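You operate a simulated robot arm through the tools that you are given. There is no shell and no other tool. Be economical: measure what you need, move in short steps, check, and stop when the job is done.

You are at the controls of a simulated robot arm. One attempt, no reset.

TASK
Top up the latched bottle with 4 shots of water.
Fine: lay its foil cap in the CLEAN tray meanwhile and press it back on; swing the spout back over the drip tray.

Only the result counts: the job must be done as asked and must still hold three seconds after the hand-in. Knocking over, shifting, dropping, spilling or breaking anything else fails it. A push-on lid holds only when it is set on centred and level and pressed home; a screw cap is set on level and turned clockwise until tight.

THE ROBOT
A 6-joint arm with a two-finger parallel gripper, fixed in place. Base frame: the origin is at the foot of the arm, x ahead of it, y to its left, z up; the work surface is at about z = 850. Units: mm, rad, N and s.
With the tool pointing down near the work surface it reaches from about 240 to 640 mm from the base axis. Its first joint turns from -1.152 to 1.152 rad. Payload 2.7 kg.
The tool frame sits at the grasp point between the pads (the TCP): z along the fingers, y along the line on which they close. The tips reach 23 mm beyond it. Largest opening 94 mm; finger width 38, thickness 10; the body of the gripper, 54 by 96 mm, starts 39 mm behind the TCP.
Orientation is that of the tool frame in the base frame, as a unit quaternion [x, y, z, w]. With the fingers straight down and closing along the base's y, the tool's x points along the base's -x, its y along +y and its z along -z.

THE INTERFACE
- The arm moves only by the tool arm_command. Its argument "plan" is a list of rows, each a list of 3 entries, a list of its own where there are three numbers: the shift along the tool's x, y, z in mm, then the turn, a rotation vector about the tool's x, y, z in rad, then the opening in per cent of the stroke, from 0 (shut) to 100 (fully open). In form: [[[dx, dy, dz], [wx, wy, wz], gripper], ...]. A call has 1 to 20 rows; each row is the pose to reach, as a shift and turn from the pose commanded when the call began, along the tool's axes at that moment. Rows are played at 5 a second. More than 50 mm and 0.15 rad between two rows, or a gripper value outside its range, and nothing of the call is played. A pose out of reach is approached as far as the arm can. The call stops where the force on the tool passes 40 N (or 10 N more than at its start, if that is more) or the arm is blocked; 0.2 s more then pass. Each finger travels about 45 mm/s and halts on what it meets, pressing with about 27 N; the grip force reading is that of the motor and also rises with nothing between the fingers. The clock runs only during rows and for 0.2 s after the last one: add rows that repeat a pose to give the fingers time. The reply holds the time, the measured pose of the TCP, the force on the tool along the base axes, the opening and the grip force, in the units named above and with some noise, with the torque about the TCP (base axes, N m) and any sound that the robot's microphone picked up.
- Cameras (640 x 400 px; columns grow to the right, rows downward): "scene" is fixed at [86.1, -435.7, 1421.7]; the picture's right is [0.68, -0.73, 0.00], its down [-0.29, -0.27, -0.92] and it looks along [0.67, 0.63, -0.39] (base axes); focal length 275 px, centre (320, 200). "wrist" rides on the gripper at [86, 16, -74] in the tool frame; the picture's right is [-0.18, 0.98, 0.00], its down [-0.58, -0.11, -0.81] and it looks along [-0.79, -0.15, 0.59] (tool axes); focal length 243 px, centre (320, 200). There is no depth. A picture from a camera that has moved, and an enlarged one, comes with that camera's place and axes in the base frame and with its lens.
- camera(camera): a new picture of that camera. It takes no simulated time.
- zoom(camera, box): a new picture of the part [left, top, right, bottom] of that camera's present view, enlarged. It takes no simulated time.
- hand_in(): hands the job in; it is judged then, once.

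Work in short steps. Places have to be worked out from the pictures, the camera data and where the tool is seen: move nearer, look again, correct. Check each grasp and each placing, and mend what went wrong. You have 120 turns and 76 pictures in all, those below and enlarged ones among them. Open the gripper and draw the arm clear of the work before you hand the job in, unless the task says otherwise; then end with one line.

The tools are called after ">>>" by a JSON object that holds its "api" and its "payload". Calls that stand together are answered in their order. arm_command: Moves the arm, as the interface text tells. Its arguments: {"type":"object","properties":{"plan":{"type":"array","items":{"type":"array"}}},"required":["plan"]} The other tools are called the same way: camera (camera) takes a picture; zoom (camera, box) takes an enlarged picture of a part of a camera's view; hand_in () hands the job in.

At the start:

```text
time_s: 0.0
ee_pos: [340.3, -191.3, 1287.3]
tcp_rot: [0.0, 1.0, 0.0, 0.0]
wrist_force: [0.9, -0.4, 0.8]
torque: [-0.01, -0.02, -0.02]
finger_gap: 94.2
grasp_force: 0.1
```

scene: 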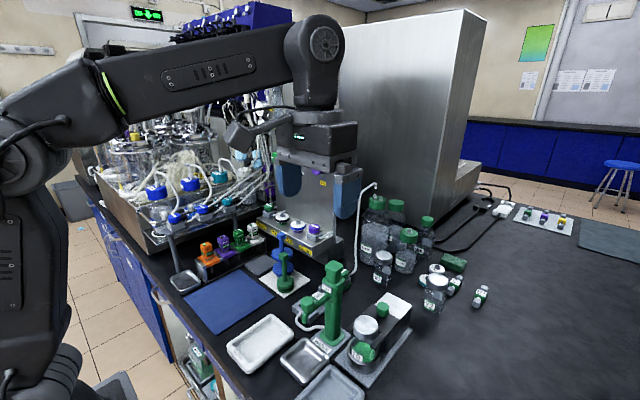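
wrist: 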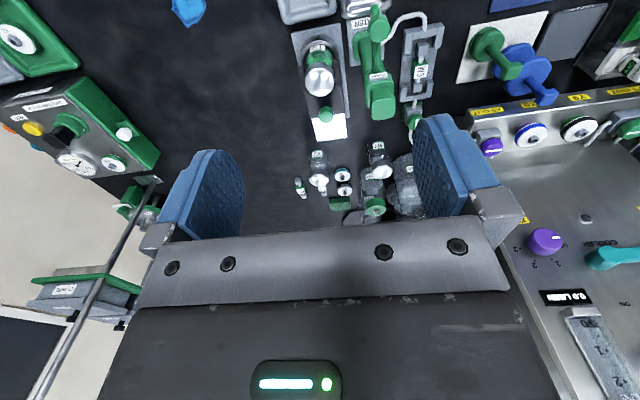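

The overview shows a green dispenser, trays and a latched bottle near it. I'll enlarge the work area in both views.

>>> {"api": "zoom", "payload": {"camera": "scene", "box": [220, 240, 420, 400]}}

>>> {"api": "zoom", "payload": {"camera": "wrist", "box": [270, 0, 470, 125]}}

>>> {"api": "zoom", "payload": {"camera": "scene", "box": [340, 180, 500, 320]}}

```text
2.50 times, centred on (320, 320) of scene
camera zoom: at [86.1, -435.7, 1421.7], right [0.68, -0.73, 0.0], down [-0.29, -0.27, -0.92], along [0.67, 0.63, -0.39], focal length 688 px, centre (320, -100)
```

zoom: 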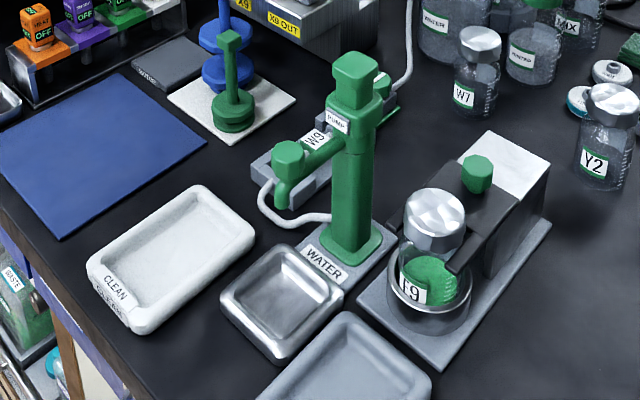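

```text
3.20 times, centred on (370, 62) of wrist
camera zoom: at [254.5, -174.9, 1360.9], right [0.18, 0.98, 0.0], down [0.58, -0.11, 0.81], along [0.79, -0.15, -0.59], focal length 776 px, centre (160, 640)
```

zoom: 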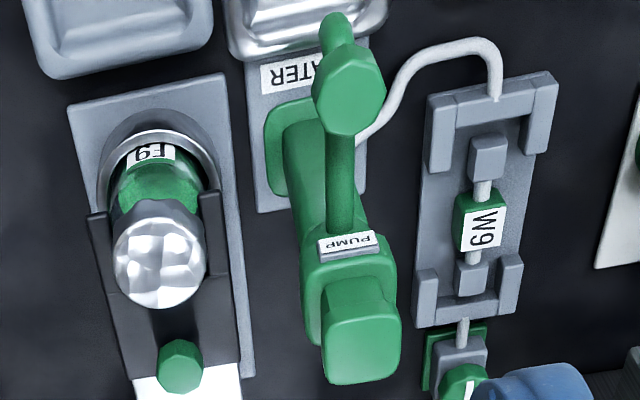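

```text
2.86 times, centred on (420, 250) of scene
camera zoom: at [86.1, -435.7, 1421.7], right [0.68, -0.73, 0.0], down [-0.29, -0.27, -0.92], along [0.67, 0.63, -0.39], focal length 787 px, centre (34, 57)
```

zoom: 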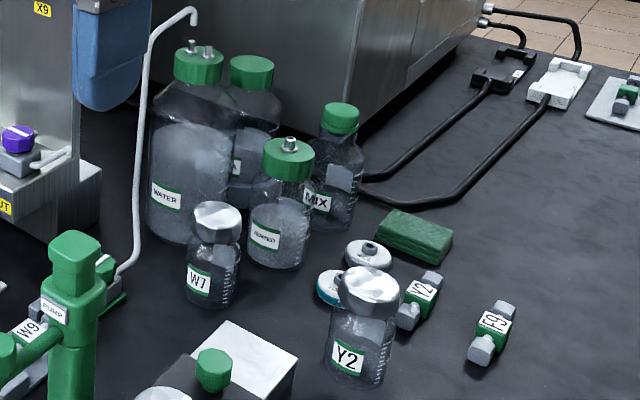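

The bottle E9 sits in a latch holder at about (455,-212), the pump at about (450,-131) and the CLEAN tray at about (324,-19). I descend toward the station for a closer look.

>>> {"api": "arm_command", "payload": {"plan": [[[0, 0, 40], [0, 0, 0], 100], [[0, 0, 80], [0, 0, 0], 100], [[5, -5, 120], [0, 0, 0], 100], [[10, -9, 157], [0, 0, 0], 100], [[10, -9, 157], [0, 0, 0], 100]]}}

>>> {"api": "camera", "payload": {"camera": "wrist"}}

```text
time_s: 1.2
ee_pos: [330.9, -199.8, 1129.3]
tcp_rot: [0.0, 1.0, 0.0, 0.0]
wrist_force: [0.0, 0.2, -0.2]
torque: [0.0, 0.03, 0.03]
finger_gap: 94.0
grasp_force: 0.0
```

```text
70 pictures are left
camera wrist: at [244.1, -184.2, 1202.7], right [0.18, 0.98, 0.0], down [0.58, -0.11, 0.81], along [0.79, -0.15, -0.59], focal length 243 px, centre (320, 200)
```

wrist: 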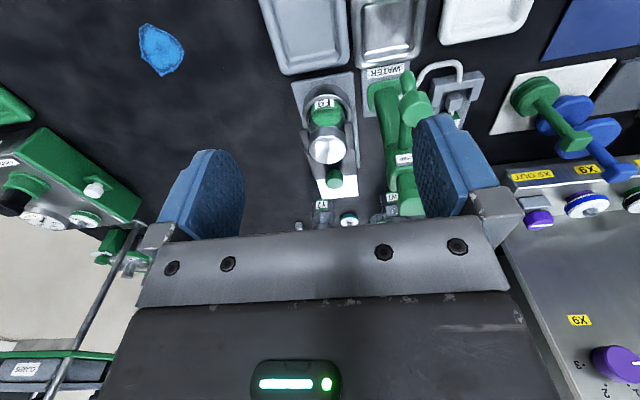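

>>> {"api": "zoom", "payload": {"camera": "wrist", "box": [260, 50, 460, 220]}}

>>> {"api": "zoom", "payload": {"camera": "scene", "box": [320, 270, 430, 385]}}

```text
2.35 times, centred on (360, 135) of wrist
camera zoom: at [244.1, -184.2, 1202.7], right [0.18, 0.98, 0.0], down [0.58, -0.11, 0.81], along [0.79, -0.15, -0.59], focal length 571 px, centre (226, 353)
```

zoom: 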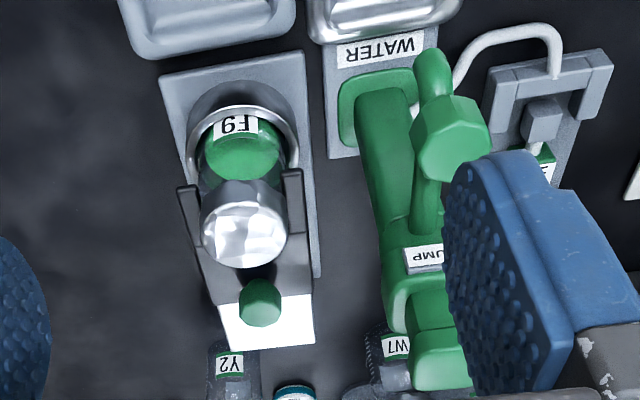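

```text
3.48 times, centred on (375, 328) of scene
camera zoom: at [86.1, -435.7, 1421.7], right [0.68, -0.73, 0.0], down [-0.29, -0.27, -0.92], along [0.67, 0.63, -0.39], focal length 958 px, centre (129, -244)
```

zoom: 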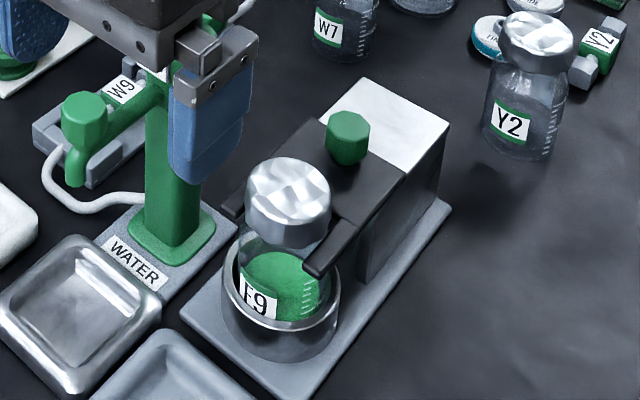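

Triangulating from both views gives the cap top centre at about (462,-214,958), about 48 mm across. The latch prongs are at z≈935 and the pump head edge at y≈-152. I move above the cap with a narrower opening.

>>> {"api": "arm_command", "payload": {"plan": [[[-45, -14, 0], [0, 0, 0], 78], [[-90, -14, 0], [0, 0, 0], 78], [[-131, -14, 0], [0, 0, 0], 78], [[-131, -14, 40], [0, 0, 0], 78], [[-131, -14, 80], [0, 0, 0], 78], [[-131, -14, 110], [0, 0, 0], 78], [[-131, -14, 110], [0, 0, 0], 78]]}}

>>> {"api": "camera", "payload": {"camera": "wrist"}}

>>> {"api": "zoom", "payload": {"camera": "scene", "box": [280, 200, 440, 400]}}

```text
time_s: 2.8
ee_pos: [461.9, -214.9, 1019.0]
tcp_rot: [-0.001, 1.0, 0.0, 0.0]
wrist_force: [0.5, 0.5, 0.7]
torque: [0.04, 0.0, 0.04]
finger_gap: 73.4
grasp_force: 0.0
```

```text
67 pictures are left
camera wrist: at [375.0, -198.1, 1092.8], right [0.18, 0.98, 0.0], down [0.58, -0.11, 0.81], along [0.79, -0.15, -0.59], focal length 243 px, centre (320, 200)
```

wrist: 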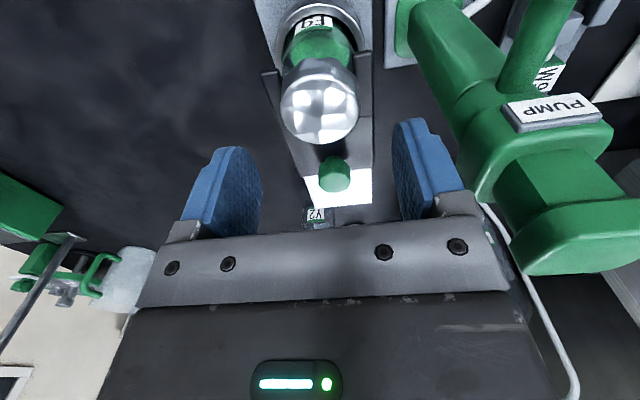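

```text
2.00 times, centred on (360, 300) of scene
camera zoom: at [86.1, -435.7, 1421.7], right [0.68, -0.73, 0.0], down [-0.29, -0.27, -0.92], along [0.67, 0.63, -0.39], focal length 551 px, centre (240, 0)
```

zoom: 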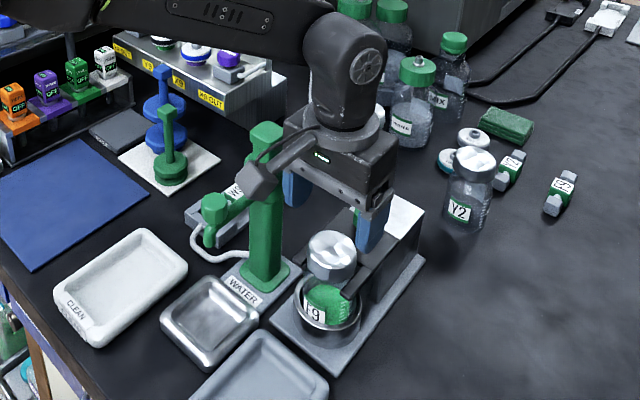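

The TCP lines up with the cap centre. I descend to z≈967, which keeps the tips above the prongs, and close on the cap.

>>> {"api": "arm_command", "payload": {"plan": [[[-1, 0, 20], [0, 0, 0], 78], [[-1, 0, 40], [0, 0, 0], 78], [[-1, 0, 52], [0, 0, 0], 78], [[-1, 0, 52], [0, 0, 0], 78]]}}

>>> {"api": "zoom", "payload": {"camera": "scene", "box": [320, 260, 430, 370]}}

>>> {"api": "camera", "payload": {"camera": "wrist"}}

```text
time_s: 3.8
ee_pos: [463.4, -213.5, 966.8]
tcp_rot: [0.001, 1.0, 0.0, -0.001]
wrist_force: [0.2, -0.1, 0.6]
torque: [-0.01, 0.01, 0.02]
finger_gap: 73.1
grasp_force: 0.0
```

```text
3.64 times, centred on (375, 315) of scene
camera zoom: at [86.1, -435.7, 1421.7], right [0.68, -0.73, 0.0], down [-0.29, -0.27, -0.92], along [0.67, 0.63, -0.39], focal length 1002 px, centre (120, -218)
```

zoom: 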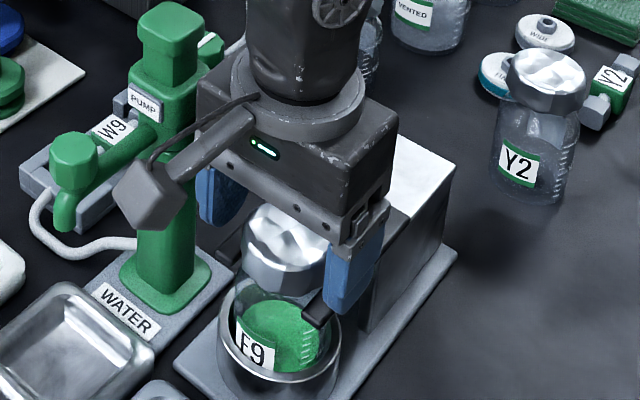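

```text
64 pictures are left
camera wrist: at [375.5, -198.4, 1041.1], right [0.18, 0.98, 0.0], down [0.58, -0.11, 0.81], along [0.79, -0.15, -0.59], focal length 243 px, centre (320, 200)
```

wrist: 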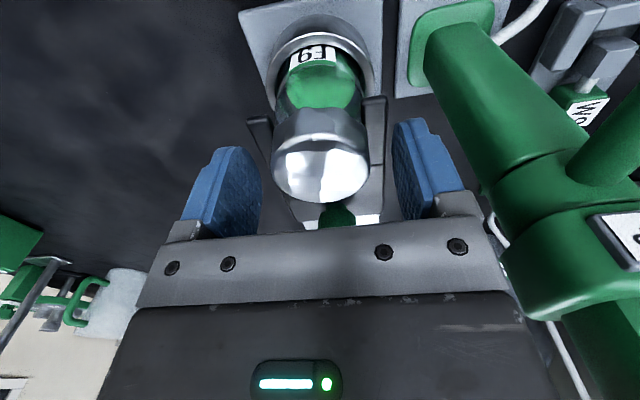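

The fingers straddle the cap. I close on it.

>>> {"api": "arm_command", "payload": {"plan": [[[0, 0, 0], [0, 0, 0], 60], [[0, 0, 0], [0, 0, 0], 45], [[0, 0, 0], [0, 0, 0], 45], [[0, 0, 0], [0, 0, 0], 45]]}}

```text
time_s: 4.8
ee_pos: [462.7, -213.7, 966.9]
tcp_rot: [0.0, 1.0, 0.0, 0.0]
wrist_force: [-0.1, 0.0, -0.6]
torque: [-0.05, 0.03, 0.02]
finger_gap: 50.2
grasp_force: 26.9
```

Gripped at 50 mm. I lift straight up in small steps.

>>> {"api": "arm_command", "payload": {"plan": [[[0, 0, -4], [0, 0, 0], 45], [[0, 0, -8], [0, 0, 0], 45], [[0, 0, -14], [0, 0, 0], 45], [[0, 0, -24], [0, 0, 0], 45], [[0, 0, -40], [0, 0, 0], 45], [[0, 0, -60], [0, 0, 0], 45]]}}

>>> {"api": "zoom", "payload": {"camera": "scene", "box": [310, 230, 430, 370]}}

>>> {"api": "camera", "payload": {"camera": "wrist"}}

```text
time_s: 6.2
ee_pos: [460.8, -215.1, 1029.2]
tcp_rot: [0.0, 1.0, 0.0, 0.0]
wrist_force: [-0.3, 0.3, -0.1]
torque: [-0.03, 0.01, -0.01]
finger_gap: 50.4
grasp_force: 26.8
heard: snap
```

```text
2.86 times, centred on (370, 300) of scene
camera zoom: at [86.1, -435.7, 1421.7], right [0.68, -0.73, 0.0], down [-0.29, -0.27, -0.92], along [0.67, 0.63, -0.39], focal length 787 px, centre (177, -86)
```

zoom: 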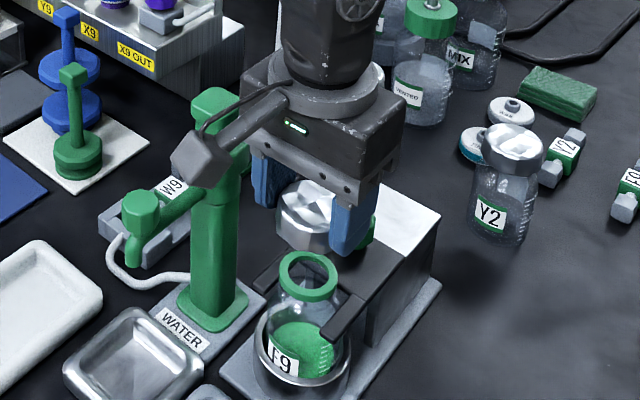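

```text
62 pictures are left
camera wrist: at [375.1, -198.5, 1102.6], right [0.18, 0.98, 0.0], down [0.58, -0.11, 0.81], along [0.79, -0.15, -0.59], focal length 243 px, centre (320, 200)
```

wrist: 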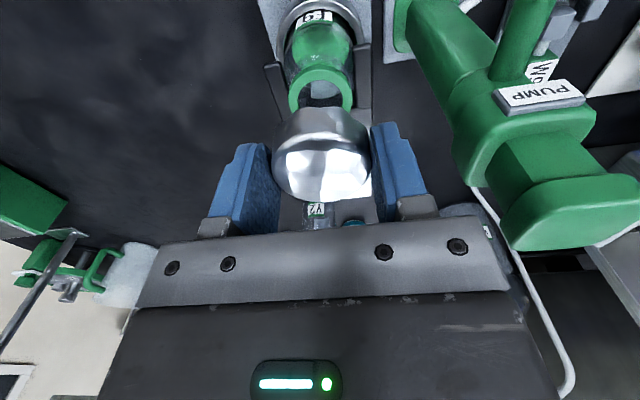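

The cap is off and the bottle stayed in the latch. I carry the cap high over the pump to above the CLEAN tray (326,-18), then turn the gripper so it opens along the tray's long side.

>>> {"api": "arm_command", "payload": {"plan": [[[0, 0, -45], [0, 0, 0], 45], [[0, 0, -90], [0, 0, 0], 45], [[0, 0, -125], [0, 0, 0], 45], [[30, 35, -125], [0, 0, 0], 45], [[60, 70, -125], [0, 0, 0.14], 45], [[85, 105, -125], [0, 0, 0.28], 45], [[110, 140, -125], [0, 0, 0.42], 45], [[130, 175, -125], [0, 0, 0.56], 45], [[135, 196, -125], [0, 0, 0.7], 45], [[135, 196, -125], [0, 0, 0.84], 45], [[135, 196, -125], [0, 0, 0.98], 45], [[135, 196, -125], [0, 0, 1.12], 45], [[135, 196, -125], [0, 0, 1.26], 45], [[135, 196, -125], [0, 0, 1.4], 45], [[135, 196, -125], [0, 0, 1.5], 45], [[135, 196, -125], [0, 0, 1.5708], 45], [[135, 196, -100], [0, 0, 1.5708], 45]]}}

>>> {"api": "camera", "payload": {"camera": "wrist"}}

>>> {"api": "camera", "payload": {"camera": "scene"}}

```text
time_s: 9.8
ee_pos: [327.1, -18.3, 1128.0]
tcp_rot: [0.707, 0.707, 0.001, -0.001]
wrist_force: [-0.7, 0.0, 0.1]
torque: [0.01, 0.0, -0.01]
finger_gap: 50.2
grasp_force: 27.4
```

```text
61 pictures are left
camera wrist: at [344.0, 68.1, 1201.8], right [0.98, -0.19, 0.0], down [-0.11, -0.58, 0.81], along [-0.15, -0.79, -0.59], focal length 243 px, centre (320, 200)
```

wrist: 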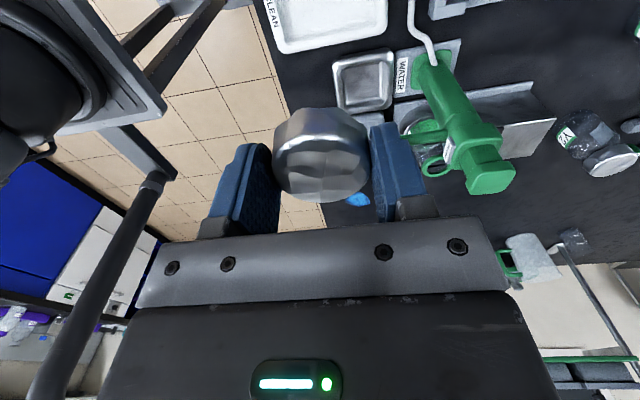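

```text
60 pictures are left
```

scene: 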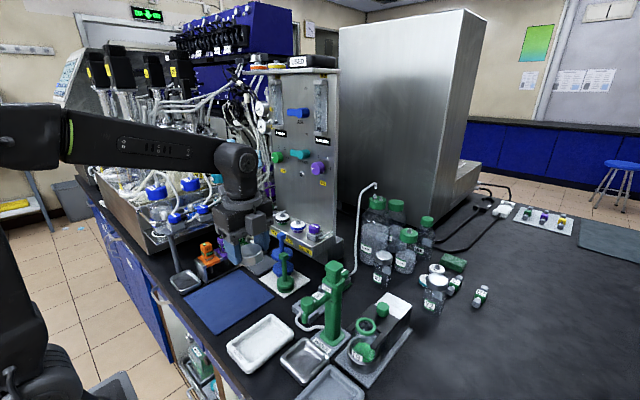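

The tray spans about x 265–395 and y -62–25, so the cap is above its middle. I descend to just above it and check.

>>> {"api": "arm_command", "payload": {"plan": [[[0, 0, 50], [0, 0, 0], 45], [[0, 2, 100], [0, 0, 0], 45], [[0, 3, 150], [0, 0, 0], 45], [[0, 3, 195], [0, 0, 0], 45], [[0, 3, 195], [0, 0, 0], 45]]}}

>>> {"api": "zoom", "payload": {"camera": "scene", "box": [200, 260, 320, 380]}}

>>> {"api": "camera", "payload": {"camera": "wrist"}}

```text
time_s: 11.0
ee_pos: [331.5, -20.1, 934.0]
tcp_rot: [0.707, 0.707, -0.001, 0.0]
wrist_force: [0.1, 0.1, 0.0]
torque: [-0.01, 0.0, 0.02]
finger_gap: 50.5
grasp_force: 27.0
```

```text
3.33 times, centred on (260, 320) of scene
camera zoom: at [86.1, -435.7, 1421.7], right [0.68, -0.73, 0.0], down [-0.29, -0.27, -0.92], along [0.67, 0.63, -0.39], focal length 918 px, centre (520, -200)
```

zoom: 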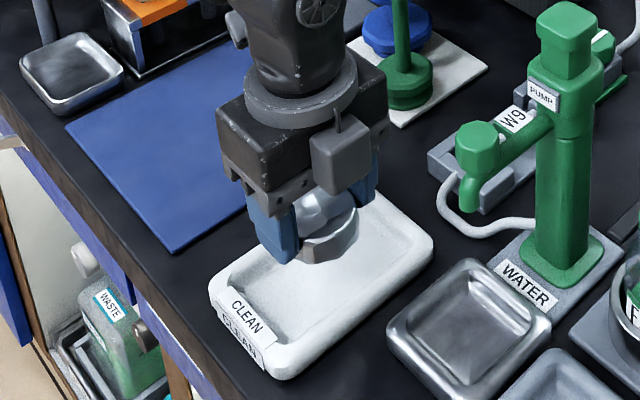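

```text
58 pictures are left
camera wrist: at [347.5, 66.6, 1007.4], right [0.98, -0.18, 0.0], down [-0.11, -0.58, 0.81], along [-0.15, -0.79, -0.59], focal length 243 px, centre (320, 200)
```

wrist: 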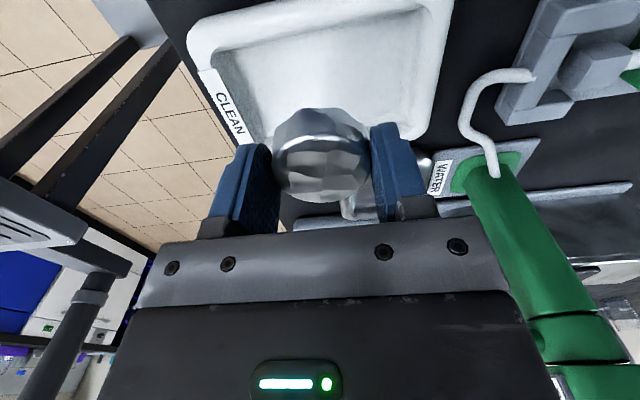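

It is positioned well. I lower it and watch the force.

>>> {"api": "arm_command", "payload": {"plan": [[[0, 0, 12], [0, 0, 0], 45], [[0, 0, 22], [0, 0, 0], 45], [[0, 0, 30], [0, 0, 0], 45], [[0, 0, 33], [0, 0, 0], 45], [[0, 0, 35], [0, 0, 0], 45]]}}

>>> {"api": "zoom", "payload": {"camera": "scene", "box": [220, 290, 310, 380]}}

```text
time_s: 12.2
ee_pos: [330.5, -18.7, 897.0]
tcp_rot: [0.707, 0.707, 0.0, -0.001]
wrist_force: [0.4, -0.3, -0.2]
torque: [-0.02, -0.02, 0.04]
finger_gap: 50.4
grasp_force: 27.3
```

```text
4.44 times, centred on (265, 335) of scene
camera zoom: at [86.1, -435.7, 1421.7], right [0.68, -0.73, 0.0], down [-0.29, -0.27, -0.92], along [0.67, 0.63, -0.39], focal length 1224 px, centre (564, -400)
```

zoom: 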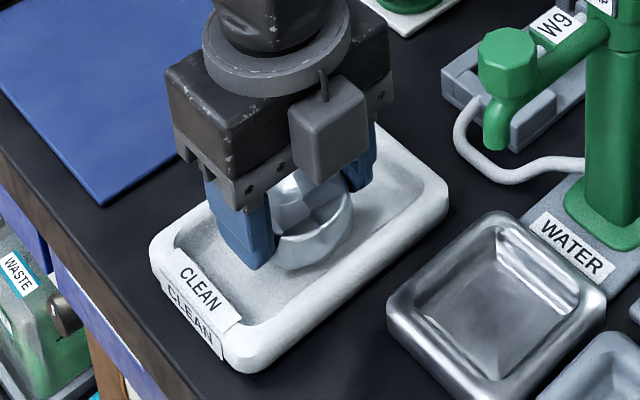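

>>> {"api": "arm_command", "payload": {"plan": [[[0, 0, 1.5], [0, 0, 0], 45], [[0, 0, 3], [0, 0, 0], 45], [[0, 0, 4.5], [0, 0, 0], 45], [[0, 0, 6], [0, 0, 0], 45]]}}

```text
time_s: 13.2
ee_pos: [330.9, -19.1, 892.6]
tcp_rot: [0.707, 0.707, 0.0, 0.0]
wrist_force: [-0.2, 0.2, -0.1]
torque: [0.0, 0.0, -0.04]
finger_gap: 50.3
grasp_force: 27.2
```

No contact yet, so I continue slowly.

>>> {"api": "arm_command", "payload": {"plan": [[[0, 0, 1.5], [0, 0, 0], 45], [[0, 0, 3], [0, 0, 0], 45], [[0, 0, 4.5], [0, 0, 0], 45]]}}

```text
time_s: 14.0
ee_pos: [329.9, -17.7, 887.7]
tcp_rot: [0.708, 0.707, 0.0, 0.0]
wrist_force: [0.1, 1.1, 0.2]
torque: [0.01, 0.02, -0.02]
finger_gap: 50.3
grasp_force: 26.9
```

>>> {"api": "arm_command", "payload": {"plan": [[[0, 0, 1.5], [0, 0, 0], 45], [[0, 0, 3], [0, 0, 0], 45]]}}

>>> {"api": "zoom", "payload": {"camera": "scene", "box": [220, 290, 310, 380]}}

```text
time_s: 14.6
ee_pos: [330.8, -19.3, 884.0]
tcp_rot: [0.707, 0.707, 0.0, -0.001]
wrist_force: [-0.7, 0.1, 2.2]
torque: [-0.02, 0.06, -0.02]
finger_gap: 50.5
grasp_force: 26.5
```

```text
4.44 times, centred on (265, 335) of scene
camera zoom: at [86.1, -435.7, 1421.7], right [0.68, -0.73, 0.0], down [-0.29, -0.27, -0.92], along [0.67, 0.63, -0.39], focal length 1224 px, centre (564, -400)
```

zoom: 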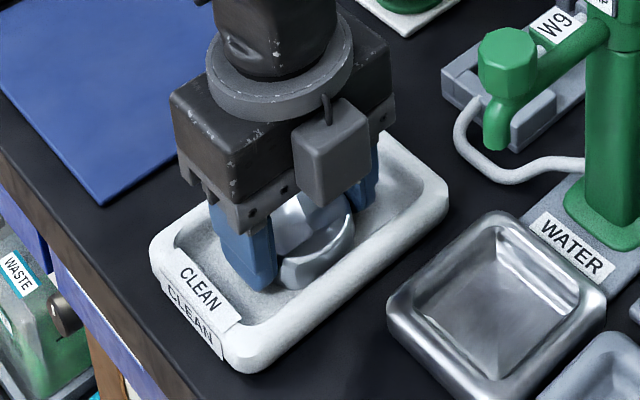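

>>> {"api": "arm_command", "payload": {"plan": [[[0, 0, 1], [0, 0, 0], 45], [[0, 0, 1], [0, 0, 0], 45]]}}

```text
time_s: 15.2
ee_pos: [331.1, -18.4, 883.6]
tcp_rot: [0.707, 0.707, 0.0, 0.001]
wrist_force: [-4.6, -6.6, 16.1]
torque: [-0.24, 0.19, -0.03]
finger_gap: 50.7
grasp_force: 27.7
```

Contact shows at z≈884. I release and rise.

>>> {"api": "arm_command", "payload": {"plan": [[[0, 0, 0], [0, 0, 0], 58], [[0, 0, 0], [0, 0, 0], 70], [[0, 0, 0], [0, 0, 0], 75], [[0, 0, -20], [0, 0, 0], 75], [[0, 0, -60], [0, 0, 0], 75], [[0, 0, -100], [0, 0, 0], 75], [[0, 0, -150], [0, 0, 0], 75], [[0, 0, -200], [0, 0, 0], 75]]}}

>>> {"api": "camera", "payload": {"camera": "wrist"}}

>>> {"api": "zoom", "payload": {"camera": "scene", "box": [220, 260, 400, 380]}}

```text
time_s: 17.0
ee_pos: [331.3, -16.9, 1086.0]
tcp_rot: [0.707, 0.707, 0.0, 0.0]
wrist_force: [-0.2, 0.7, -0.1]
torque: [0.01, 0.03, -0.02]
finger_gap: 70.4
grasp_force: 0.2
```

```text
55 pictures are left
camera wrist: at [347.9, 69.4, 1160.0], right [0.98, -0.18, 0.0], down [-0.11, -0.58, 0.81], along [-0.15, -0.79, -0.59], focal length 243 px, centre (320, 200)
```

wrist: 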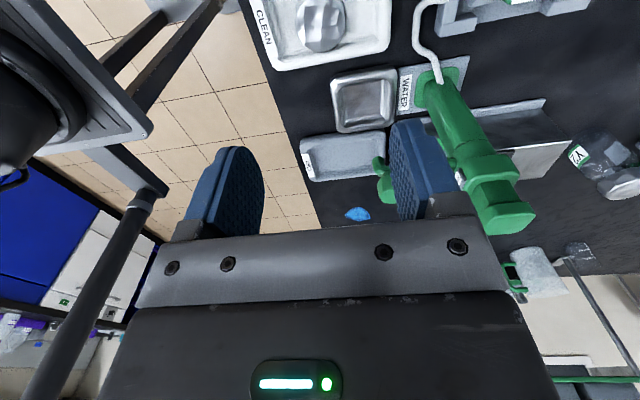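

```text
3.33 times, centred on (310, 320) of scene
camera zoom: at [86.1, -435.7, 1421.7], right [0.68, -0.73, 0.0], down [-0.29, -0.27, -0.92], along [0.67, 0.63, -0.39], focal length 918 px, centre (353, -200)
```

zoom: 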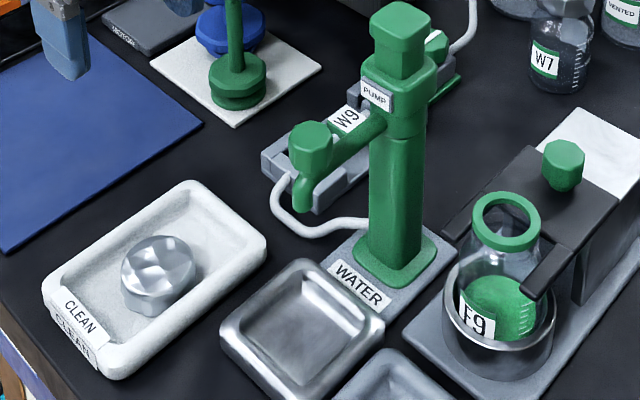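

The cap lies in the CLEAN tray. I estimate the spout knob at (376,-128), top z≈1022, nozzle tip z≈972, and the pump axis at about (458,-129), so a 90° swing brings it over the bottle. I turn the gripper back and move above the spout end.

>>> {"api": "arm_command", "payload": {"plan": [[[0, 0, -20], [0, 0, -0.14], 70], [[0, 0, -40], [0, 0, -0.28], 65], [[-20, 10, -40], [0, 0, -0.42], 60], [[-40, 20, -40], [0, 0, -0.56], 60], [[-60, 30, -40], [0, 0, -0.7], 60], [[-80, 40, -40], [0, 0, -0.84], 60], [[-100, 45, -40], [0, 0, -0.98], 60], [[-111, 45, -40], [0, 0, -1.12], 60], [[-111, 45, -40], [0, 0, -1.26], 60], [[-111, 45, -40], [0, 0, -1.4], 60], [[-111, 45, -40], [0, 0, -1.5], 60], [[-111, 45, -40], [0, 0, -1.5708], 60], [[-111, 45, -40], [0, 0, -1.5708], 60]]}}

>>> {"api": "camera", "payload": {"camera": "wrist"}}

>>> {"api": "zoom", "payload": {"camera": "scene", "box": [260, 200, 400, 360]}}

```text
time_s: 19.8
ee_pos: [376.1, -128.2, 1124.8]
tcp_rot: [-0.001, 1.0, 0.0, 0.0]
wrist_force: [0.3, -0.8, -0.5]
torque: [-0.01, 0.02, 0.01]
finger_gap: 56.4
grasp_force: 0.1
```

```text
53 pictures are left
camera wrist: at [289.6, -112.7, 1197.8], right [0.18, 0.98, 0.0], down [0.58, -0.11, 0.81], along [0.79, -0.15, -0.59], focal length 243 px, centre (320, 200)
```

wrist: 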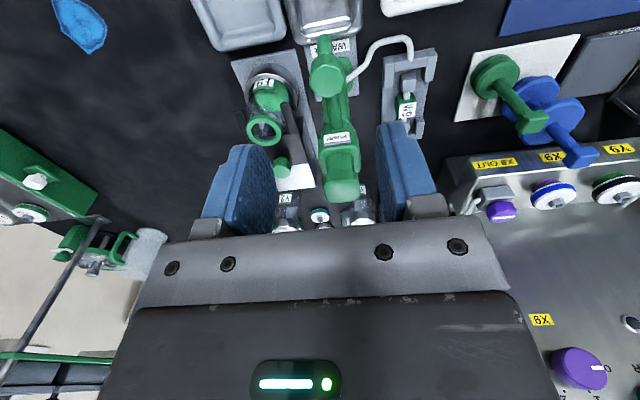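

```text
2.50 times, centred on (330, 280) of scene
camera zoom: at [86.1, -435.7, 1421.7], right [0.68, -0.73, 0.0], down [-0.29, -0.27, -0.92], along [0.67, 0.63, -0.39], focal length 688 px, centre (295, 0)
```

zoom: 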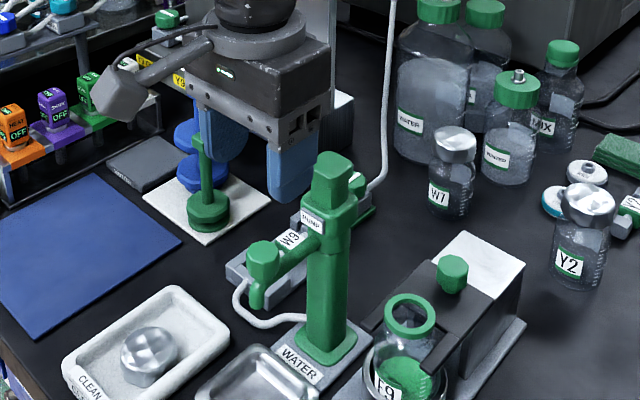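

I look closely at the pump, the spout, and the W9 line and valve behind.

>>> {"api": "zoom", "payload": {"camera": "wrist", "box": [235, 20, 435, 220]}}

>>> {"api": "zoom", "payload": {"camera": "scene", "box": [310, 250, 380, 310]}}

```text
2.00 times, centred on (335, 120) of wrist
camera zoom: at [289.6, -112.7, 1197.8], right [0.18, 0.98, 0.0], down [0.58, -0.11, 0.81], along [0.79, -0.15, -0.59], focal length 485 px, centre (290, 360)
```

zoom: 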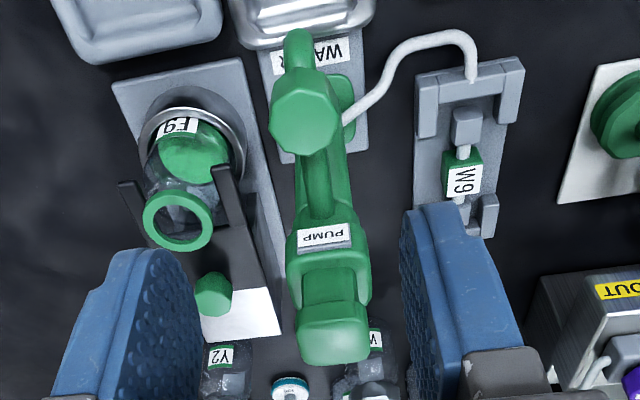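

```text
6.67 times, centred on (345, 280) of scene
camera zoom: at [86.1, -435.7, 1421.7], right [0.68, -0.73, 0.0], down [-0.29, -0.27, -0.92], along [0.67, 0.63, -0.39], focal length 1836 px, centre (153, -333)
```

zoom: 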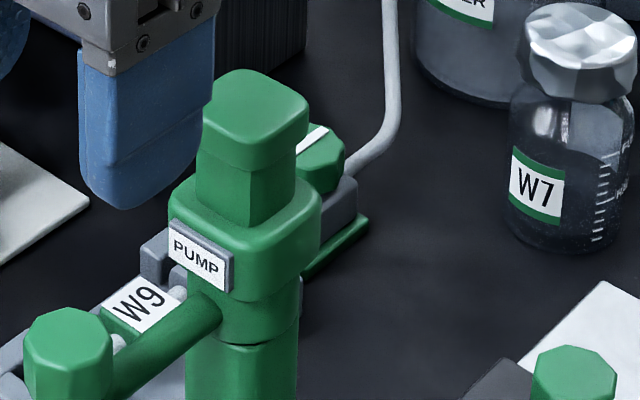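

A valve knob with a white stripe sits on the supply line behind the pump, at about (644,-20). I move over to see whether it is open.

>>> {"api": "arm_command", "payload": {"plan": [[[0, 45, -25], [0, 0, 0], 60], [[-40, 80, -25], [0, 0, 0], 60], [[-80, 98, -25], [0, 0, 0], 60], [[-110, 98, -25], [0, 0, 0], 60], [[-110, 98, -25], [0, 0, 0], 60]]}}

>>> {"api": "zoom", "payload": {"camera": "wrist", "box": [250, 0, 450, 220]}}

```text
refused: row 1 steps farther than a row can; nothing moved
```

```text
1.82 times, centred on (350, 110) of wrist
camera zoom: at [289.6, -112.7, 1197.8], right [0.18, 0.98, 0.0], down [0.58, -0.11, 0.81], along [0.79, -0.15, -0.59], focal length 441 px, centre (266, 364)
```

zoom: 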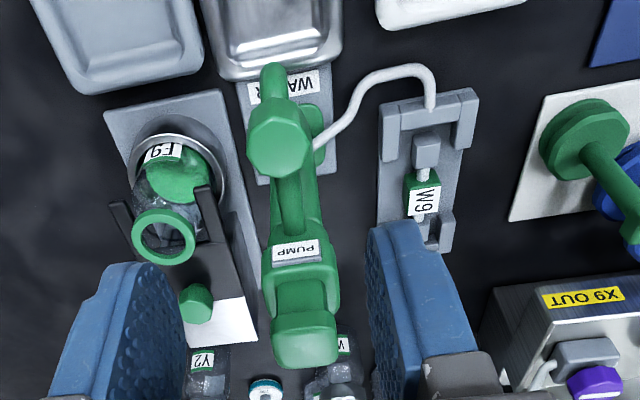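

The step was too long, so I resend it in smaller steps.

>>> {"api": "arm_command", "payload": {"plan": [[[0, 0, -25], [0, 0, 0], 60], [[0, 45, -25], [0, 0, 0], 60], [[-30, 80, -25], [0, 0, 0], 60], [[-70, 98, -25], [0, 0, 0], 60], [[-110, 98, -25], [0, 0, 0], 60], [[-110, 98, -25], [0, 0, 0], 60]]}}

>>> {"api": "zoom", "payload": {"camera": "wrist", "box": [250, 20, 450, 220]}}

```text
time_s: 21.2
ee_pos: [488.4, -30.9, 1149.9]
tcp_rot: [0.0, 1.0, 0.0, 0.001]
wrist_force: [0.6, 0.5, -0.1]
torque: [0.01, 0.0, -0.04]
finger_gap: 56.5
grasp_force: 0.1
```

```text
2.00 times, centred on (350, 120) of wrist
camera zoom: at [401.2, -14.0, 1223.1], right [0.18, 0.98, 0.0], down [0.58, -0.11, 0.81], along [0.79, -0.15, -0.59], focal length 485 px, centre (260, 360)
```

zoom: 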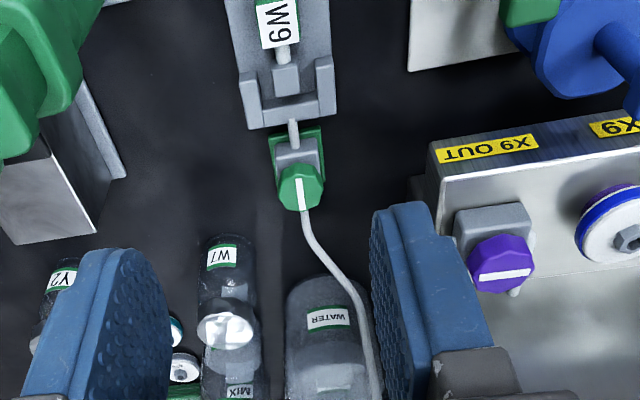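

The valve stripe lies along the pipe, so it is open. I go back over the spout end and descend around the knob.

>>> {"api": "arm_command", "payload": {"plan": [[[40, 0, 0], [0, 0, 0], 60], [[80, -20, 0], [0, 0, 0], 60], [[111, -55, 0], [0, 0, 0], 60], [[111, -94.6, 0], [0, 0, 0], 60], [[111, -94.6, 45], [0, 0, 0], 60], [[111, -94.6, 80], [0, 0, 0], 60], [[111, -94.6, 80], [0, 0, 0], 60]]}}

>>> {"api": "camera", "payload": {"camera": "wrist"}}

```text
time_s: 22.8
ee_pos: [375.3, -124.4, 1068.1]
tcp_rot: [-0.001, 1.0, 0.0, 0.0]
wrist_force: [-0.3, -0.2, -0.5]
torque: [0.0, 0.04, -0.02]
finger_gap: 56.3
grasp_force: 0.1
```

```text
47 pictures are left
camera wrist: at [288.8, -108.8, 1141.2], right [0.18, 0.98, 0.0], down [0.58, -0.11, 0.81], along [0.79, -0.15, -0.59], focal length 243 px, centre (320, 200)
```

wrist: 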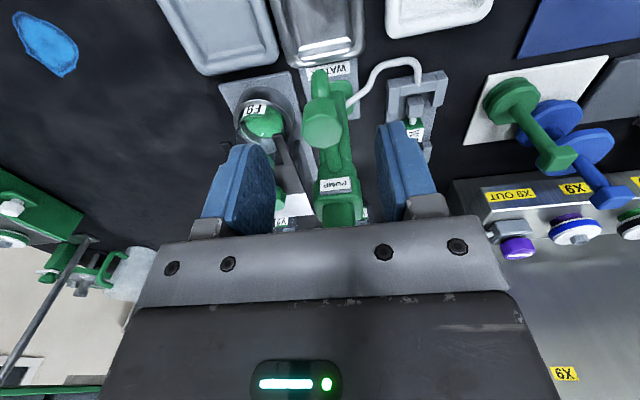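

The knob is centred between the fingers. I descend to z≈1020 and close gently.

>>> {"api": "arm_command", "payload": {"plan": [[[-2, 0, 20], [0, 0, 0], 60], [[-3, 0, 40], [0, 0, 0], 60], [[-3, 0, 49], [0, 0, 0], 60], [[-3, 0, 49], [0, 0, 0], 45], [[-3, 0, 49], [0, 0, 0], 30], [[-3, 0, 49], [0, 0, 0], 20], [[-3, 0, 49], [0, 0, 0], 20], [[-3, 0, 49], [0, 0, 0], 20]]}}

>>> {"api": "camera", "payload": {"camera": "wrist"}}

>>> {"api": "zoom", "payload": {"camera": "scene", "box": [260, 220, 400, 360]}}

```text
time_s: 24.6
ee_pos: [379.9, -124.9, 1019.2]
tcp_rot: [0.0, 1.0, 0.0, 0.0]
wrist_force: [1.1, -0.5, -4.3]
torque: [0.27, -0.32, -0.06]
finger_gap: 25.7
grasp_force: 45.3
```

```text
46 pictures are left
camera wrist: at [292.0, -109.0, 1092.2], right [0.18, 0.98, 0.0], down [0.58, -0.11, 0.81], along [0.79, -0.15, -0.59], focal length 243 px, centre (320, 200)
```

wrist: 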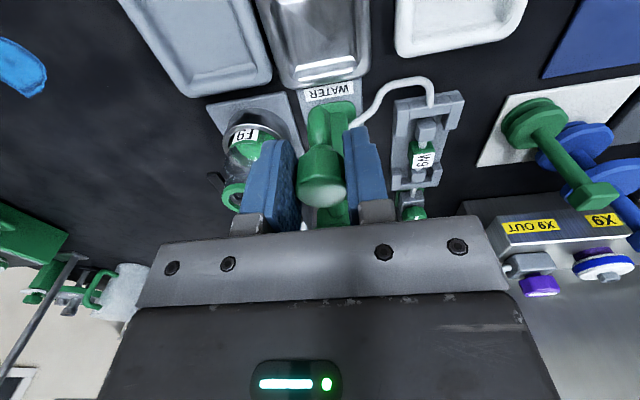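

```text
2.86 times, centred on (330, 290) of scene
camera zoom: at [86.2, -435.8, 1421.7], right [0.68, -0.73, 0.0], down [-0.29, -0.27, -0.92], along [0.67, 0.63, -0.39], focal length 787 px, centre (291, -57)
```

zoom: 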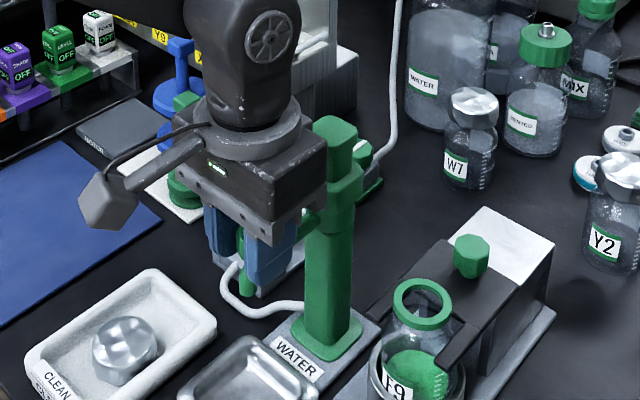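

The knob is gripped (25.7 mm). I swing it along an arc about (457,-125), radius 77, checking forces after the first part.

>>> {"api": "arm_command", "payload": {"plan": [[[-0.19, -5.4, 0], [0, 0, -0.07], 20], [[-0.75, -10.7, 0], [0, 0, -0.14], 20], [[-1.7, -16.1, 0], [0, 0, -0.21], 20], [[-3.0, -21.3, 0], [0, 0, -0.28], 20], [[-4.7, -26.4, 0], [0, 0, -0.35], 20], [[-4.7, -26.4, 0], [0, 0, -0.35], 20]]}}

```text
time_s: 26.0
ee_pos: [383.3, -151.1, 1019.3]
tcp_rot: [-0.175, 0.985, 0.001, -0.002]
wrist_force: [3.4, -0.3, -22.8]
torque: [-0.25, -0.25, -0.1]
finger_gap: 25.5
grasp_force: 44.9
```

The swing goes along, but the spout now pulls the tool down by 23 N. I look before continuing.

>>> {"api": "zoom", "payload": {"camera": "scene", "box": [280, 220, 400, 340]}}

>>> {"api": "camera", "payload": {"camera": "wrist"}}

```text
3.33 times, centred on (340, 280) of scene
camera zoom: at [86.5, -435.8, 1421.6], right [0.68, -0.73, 0.0], down [-0.29, -0.27, -0.92], along [0.67, 0.63, -0.39], focal length 918 px, centre (253, -67)
```

zoom: 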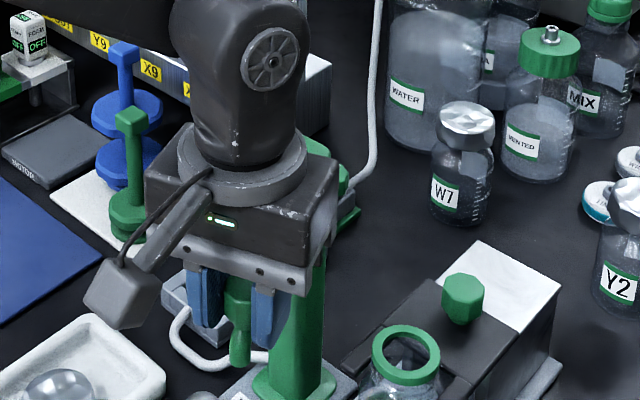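

```text
43 pictures are left
camera wrist: at [296.0, -166.8, 1092.6], right [-0.17, 0.99, 0.0], down [0.59, 0.1, 0.8], along [0.79, 0.13, -0.59], focal length 243 px, centre (320, 200)
```

wrist: 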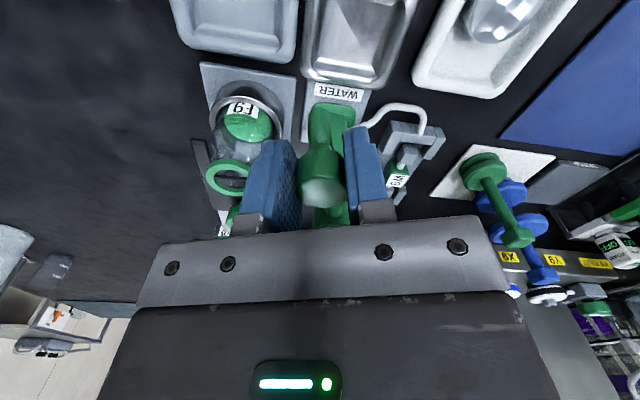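

The spout follows. I relieve the stress by reopening and regripping lightly here.

>>> {"api": "arm_command", "payload": {"plan": [[[0, 0, 0], [0, 0, 0], 38], [[0, 0, 0], [0, 0, 0], 38], [[0, 0, 0], [0, 0, 0], 38]]}}

```text
time_s: 26.8
ee_pos: [383.7, -152.6, 1019.9]
tcp_rot: [-0.174, 0.985, 0.001, 0.0]
wrist_force: [0.6, -0.3, 0.3]
torque: [0.0, 0.0, -0.03]
finger_gap: 35.5
grasp_force: 0.1
```

I continue swinging with a loose cage (29 mm gap), so the fingers only push.

>>> {"api": "arm_command", "payload": {"plan": [[[0, 0, 0], [0, 0, 0], 31], [[-0.65, -10, 0], [0, 0, -0.13], 31], [[-2.6, -19.8, 0], [0, 0, -0.26], 31], [[-5.8, -29.3, 0], [0, 0, -0.39], 31], [[-10.2, -38.3, 0], [0, 0, -0.52], 31], [[-15.7, -46.6, 0], [0, 0, -0.65], 31], [[-22.3, -54.2, 0], [0, 0, -0.78], 31], [[-22.3, -54.2, 0], [0, 0, -0.78], 31]]}}

>>> {"api": "camera", "payload": {"camera": "wrist"}}

```text
time_s: 28.6
ee_pos: [423.2, -195.9, 1020.1]
tcp_rot: [-0.536, 0.845, -0.001, 0.0]
wrist_force: [0.6, -0.3, 0.0]
torque: [-0.02, -0.02, -0.05]
finger_gap: 28.9
grasp_force: 0.1
```

```text
42 pictures are left
camera wrist: at [371.5, -267.2, 1093.8], right [-0.81, 0.58, 0.0], down [0.35, 0.48, 0.81], along [0.47, 0.65, -0.59], focal length 243 px, centre (320, 200)
```

wrist: 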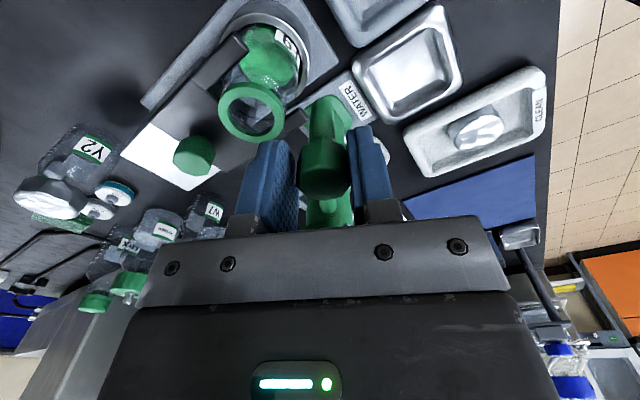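

>>> {"api": "arm_command", "payload": {"plan": [[[-0.65, -10, 0], [0, 0, -0.13], 31], [[-2.6, -19.8, 0], [0, 0, -0.26], 31], [[-5.8, -29.3, 0], [0, 0, -0.39], 31], [[-9.8, -37.6, 0], [0, 0, -0.51], 31], [[-9.8, -37.6, 0], [0, 0, -0.51], 31]]}}

>>> {"api": "zoom", "payload": {"camera": "scene", "box": [310, 230, 430, 370]}}

>>> {"api": "camera", "payload": {"camera": "wrist"}}

```text
time_s: 29.8
ee_pos: [460.3, -201.8, 1019.3]
tcp_rot: [0.732, -0.681, 0.0, 0.001]
wrist_force: [0.8, -0.3, -0.2]
torque: [0.0, -0.02, 0.06]
finger_gap: 29.7
grasp_force: 0.5
```

```text
2.86 times, centred on (370, 300) of scene
camera zoom: at [86.1, -435.7, 1421.7], right [0.68, -0.73, 0.0], down [-0.29, -0.27, -0.92], along [0.67, 0.63, -0.39], focal length 787 px, centre (177, -86)
```

zoom: 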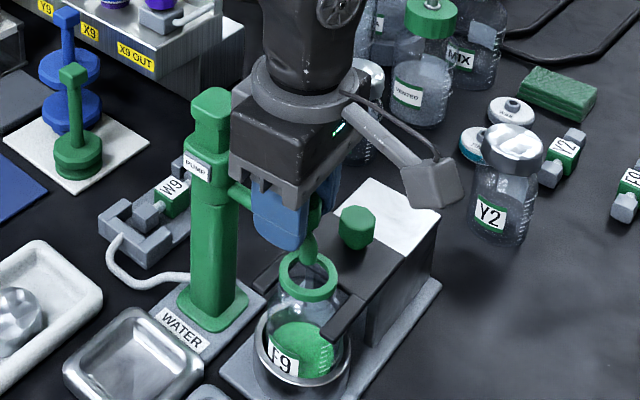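

```text
40 pictures are left
camera wrist: at [450.6, -289.5, 1092.8], right [-0.99, 0.11, 0.0], down [0.07, 0.59, 0.81], along [0.09, 0.8, -0.59], focal length 243 px, centre (320, 200)
```

wrist: 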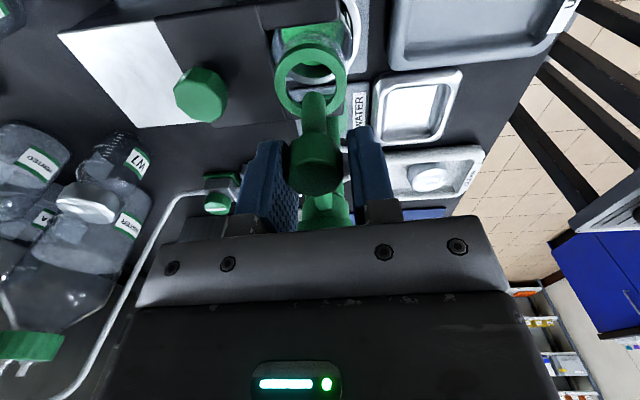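

The nozzle is within about 3 mm of the bottle mouth centre. I open and rise clear.

>>> {"api": "arm_command", "payload": {"plan": [[[0, 0, 0], [0, 0, 0], 45], [[0, 0, 0], [0, 0, 0], 55], [[0, 0, -20], [0, 0, 0], 55], [[0, 0, -60], [0, 0, 0], 55], [[0, 0, -100], [0, 0, 0], 40], [[0, 0, -130], [0, 0, 0], 20], [[0, 0, -130], [0, 0, 0], 0], [[0, 0, -130], [0, 0, 0], 0], [[0, 0, -130], [0, 0, 0], 0]]}}

>>> {"api": "zoom", "payload": {"camera": "scene", "box": [310, 240, 420, 370]}}

>>> {"api": "camera", "payload": {"camera": "wrist"}}

```text
time_s: 31.8
ee_pos: [459.4, -202.0, 1148.4]
tcp_rot: [0.731, -0.683, 0.0, 0.0]
wrist_force: [0.1, 1.2, 0.2]
torque: [-0.02, 0.02, -0.01]
finger_gap: 0.0
grasp_force: 26.9
```

```text
3.08 times, centred on (365, 305) of scene
camera zoom: at [86.1, -435.7, 1421.7], right [0.68, -0.73, 0.0], down [-0.29, -0.27, -0.92], along [0.67, 0.63, -0.39], focal length 847 px, centre (182, -123)
```

zoom: 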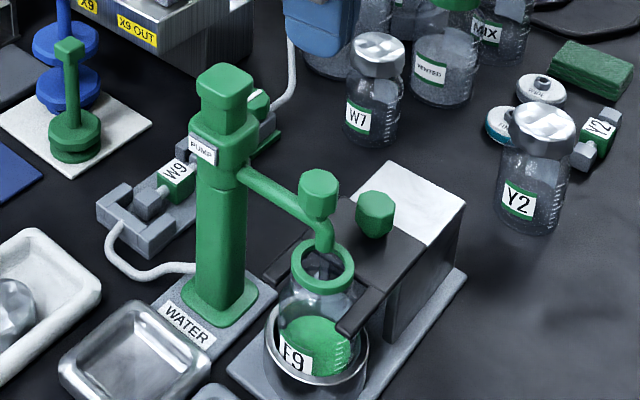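

```text
38 pictures are left
camera wrist: at [449.3, -289.3, 1222.9], right [-0.99, 0.12, 0.0], down [0.07, 0.59, 0.81], along [0.09, 0.8, -0.59], focal length 243 px, centre (320, 200)
```

wrist: 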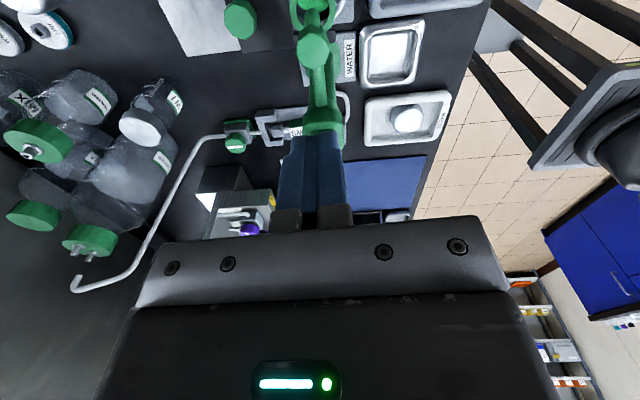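

The pump is ready: the head top centre is at about (456,-126,1062). I move the closed fingers over it and come down close to it.

>>> {"api": "arm_command", "payload": {"plan": [[[-40, -1.5, 0], [0, 0, 0], 0], [[-76, -2.7, 0], [0, 0, 0], 0], [[-76, -2.7, 25], [0, 0, 0], 0], [[-76, -2.7, 48], [0, 0, 0], 0], [[-76, -2.7, 48], [0, 0, 0], 0]]}}

>>> {"api": "zoom", "payload": {"camera": "scene", "box": [290, 210, 400, 320]}}

>>> {"api": "camera", "payload": {"camera": "wrist"}}

```text
time_s: 33.0
ee_pos: [458.7, -127.4, 1101.9]
tcp_rot: [0.731, -0.682, 0.0, 0.0]
wrist_force: [0.2, -0.4, -1.2]
torque: [0.0, 0.01, 0.02]
finger_gap: 0.1
grasp_force: 27.0
```

```text
3.64 times, centred on (345, 265) of scene
camera zoom: at [86.1, -435.7, 1421.7], right [0.68, -0.73, 0.0], down [-0.29, -0.27, -0.92], along [0.67, 0.63, -0.39], focal length 1002 px, centre (229, -36)
```

zoom: 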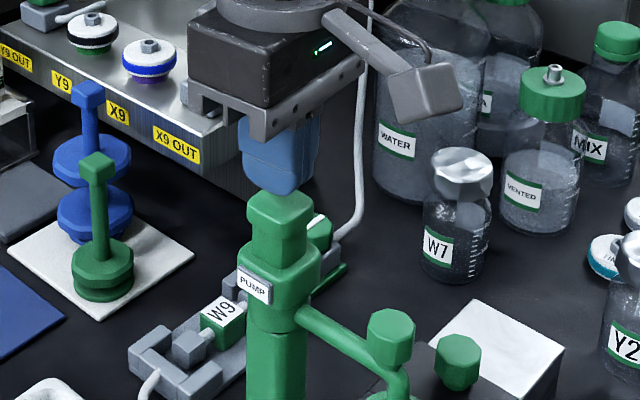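

```text
36 pictures are left
camera wrist: at [448.3, -214.9, 1175.2], right [-0.99, 0.12, 0.0], down [0.07, 0.59, 0.81], along [0.09, 0.8, -0.59], focal length 243 px, centre (320, 200)
```

wrist: 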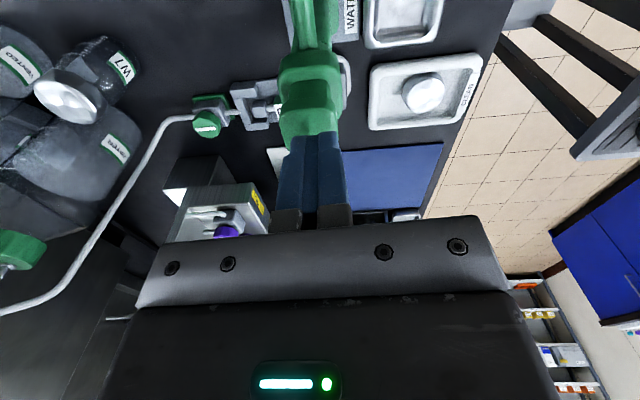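

Aligned. I lower gently to find contact.

>>> {"api": "arm_command", "payload": {"plan": [[[0, 0, 8], [0, 0, 0], 0], [[0, 0, 12], [0, 0, 0], 0], [[0, 0, 14], [0, 0, 0], 0], [[0, 0, 16], [0, 0, 0], 0]]}}

```text
time_s: 34.0
ee_pos: [457.5, -127.8, 1085.9]
tcp_rot: [0.731, -0.682, 0.0, 0.0]
wrist_force: [-0.9, -0.6, 1.6]
torque: [0.01, 0.02, -0.05]
finger_gap: 0.1
grasp_force: 26.5
```

>>> {"api": "arm_command", "payload": {"plan": [[[0, 0, 2], [0, 0, 0], 0], [[0, 0, 4], [0, 0, 0], 0], [[0, 0, 6], [0, 0, 0], 0]]}}

```text
time_s: 34.8
ee_pos: [457.5, -126.3, 1080.0]
tcp_rot: [0.732, -0.682, -0.001, 0.0]
wrist_force: [0.6, -0.5, 2.1]
torque: [0.05, 0.01, 0.0]
finger_gap: 0.0
grasp_force: 26.7
```

>>> {"api": "zoom", "payload": {"camera": "scene", "box": [310, 230, 390, 350]}}

```text
3.33 times, centred on (350, 290) of scene
camera zoom: at [86.1, -435.7, 1421.7], right [0.68, -0.73, 0.0], down [-0.29, -0.27, -0.92], along [0.67, 0.63, -0.39], focal length 918 px, centre (220, -100)
```

zoom: 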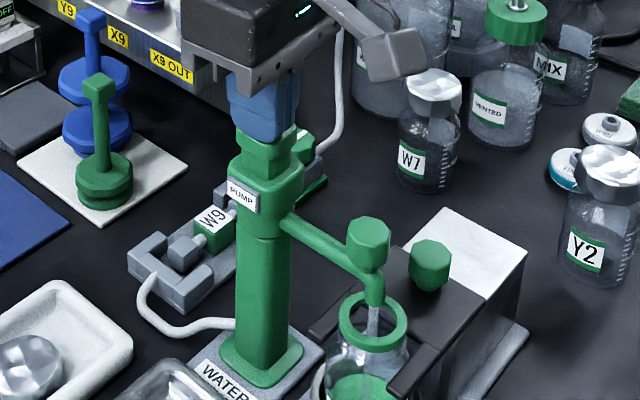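

The plunger is already moving down with a small force and water is starting, so I complete this stroke.

>>> {"api": "arm_command", "payload": {"plan": [[[0, 0, 2], [0, 0, 0], 0], [[0, 0, 4], [0, 0, 0], 0], [[0, 0, 6], [0, 0, 0], 0], [[0, 0, 8], [0, 0, 0], 0], [[0, 0, 10], [0, 0, 0], 0]]}}

```text
time_s: 36.0
ee_pos: [457.6, -127.7, 1069.4]
tcp_rot: [0.731, -0.682, 0.0, 0.0]
wrist_force: [-1.8, -0.9, 5.1]
torque: [-0.04, 0.06, 0.02]
finger_gap: 0.0
grasp_force: 26.8
```

>>> {"api": "arm_command", "payload": {"plan": [[[0, 0, 2], [0, 0, 0], 0], [[0, 0, 4], [0, 0, 0], 0], [[0, 0, 6], [0, 0, 0], 0], [[0, 0, 8], [0, 0, 0], 0], [[0, 0, 10], [0, 0, 0], 0]]}}

>>> {"api": "zoom", "payload": {"camera": "scene", "box": [310, 230, 410, 370]}}

```text
time_s: 37.4
ee_pos: [458.7, -126.8, 1066.5]
tcp_rot: [0.732, -0.682, 0.005, -0.002]
wrist_force: [-5.4, 1.9, 13.5]
torque: [0.3, 0.17, 0.08]
finger_gap: 0.0
grasp_force: 26.8
stopped in row 5: the force on the tool passed its limit at 40 N (the readings are from after the stop); the commanded pose is now the measured one
```

```text
2.86 times, centred on (360, 300) of scene
camera zoom: at [85.8, -435.6, 1421.7], right [0.68, -0.73, 0.0], down [-0.29, -0.27, -0.92], along [0.67, 0.63, -0.39], focal length 787 px, centre (206, -86)
```

zoom: 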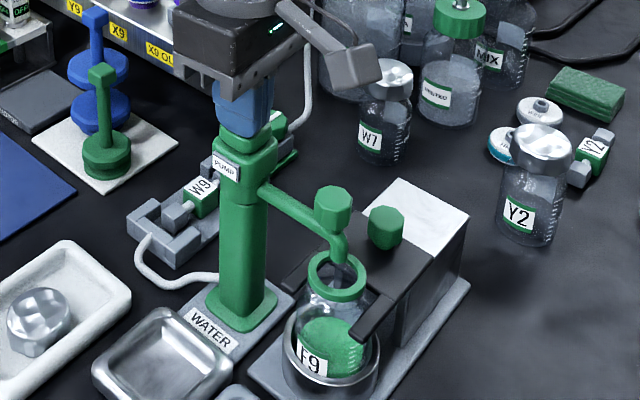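

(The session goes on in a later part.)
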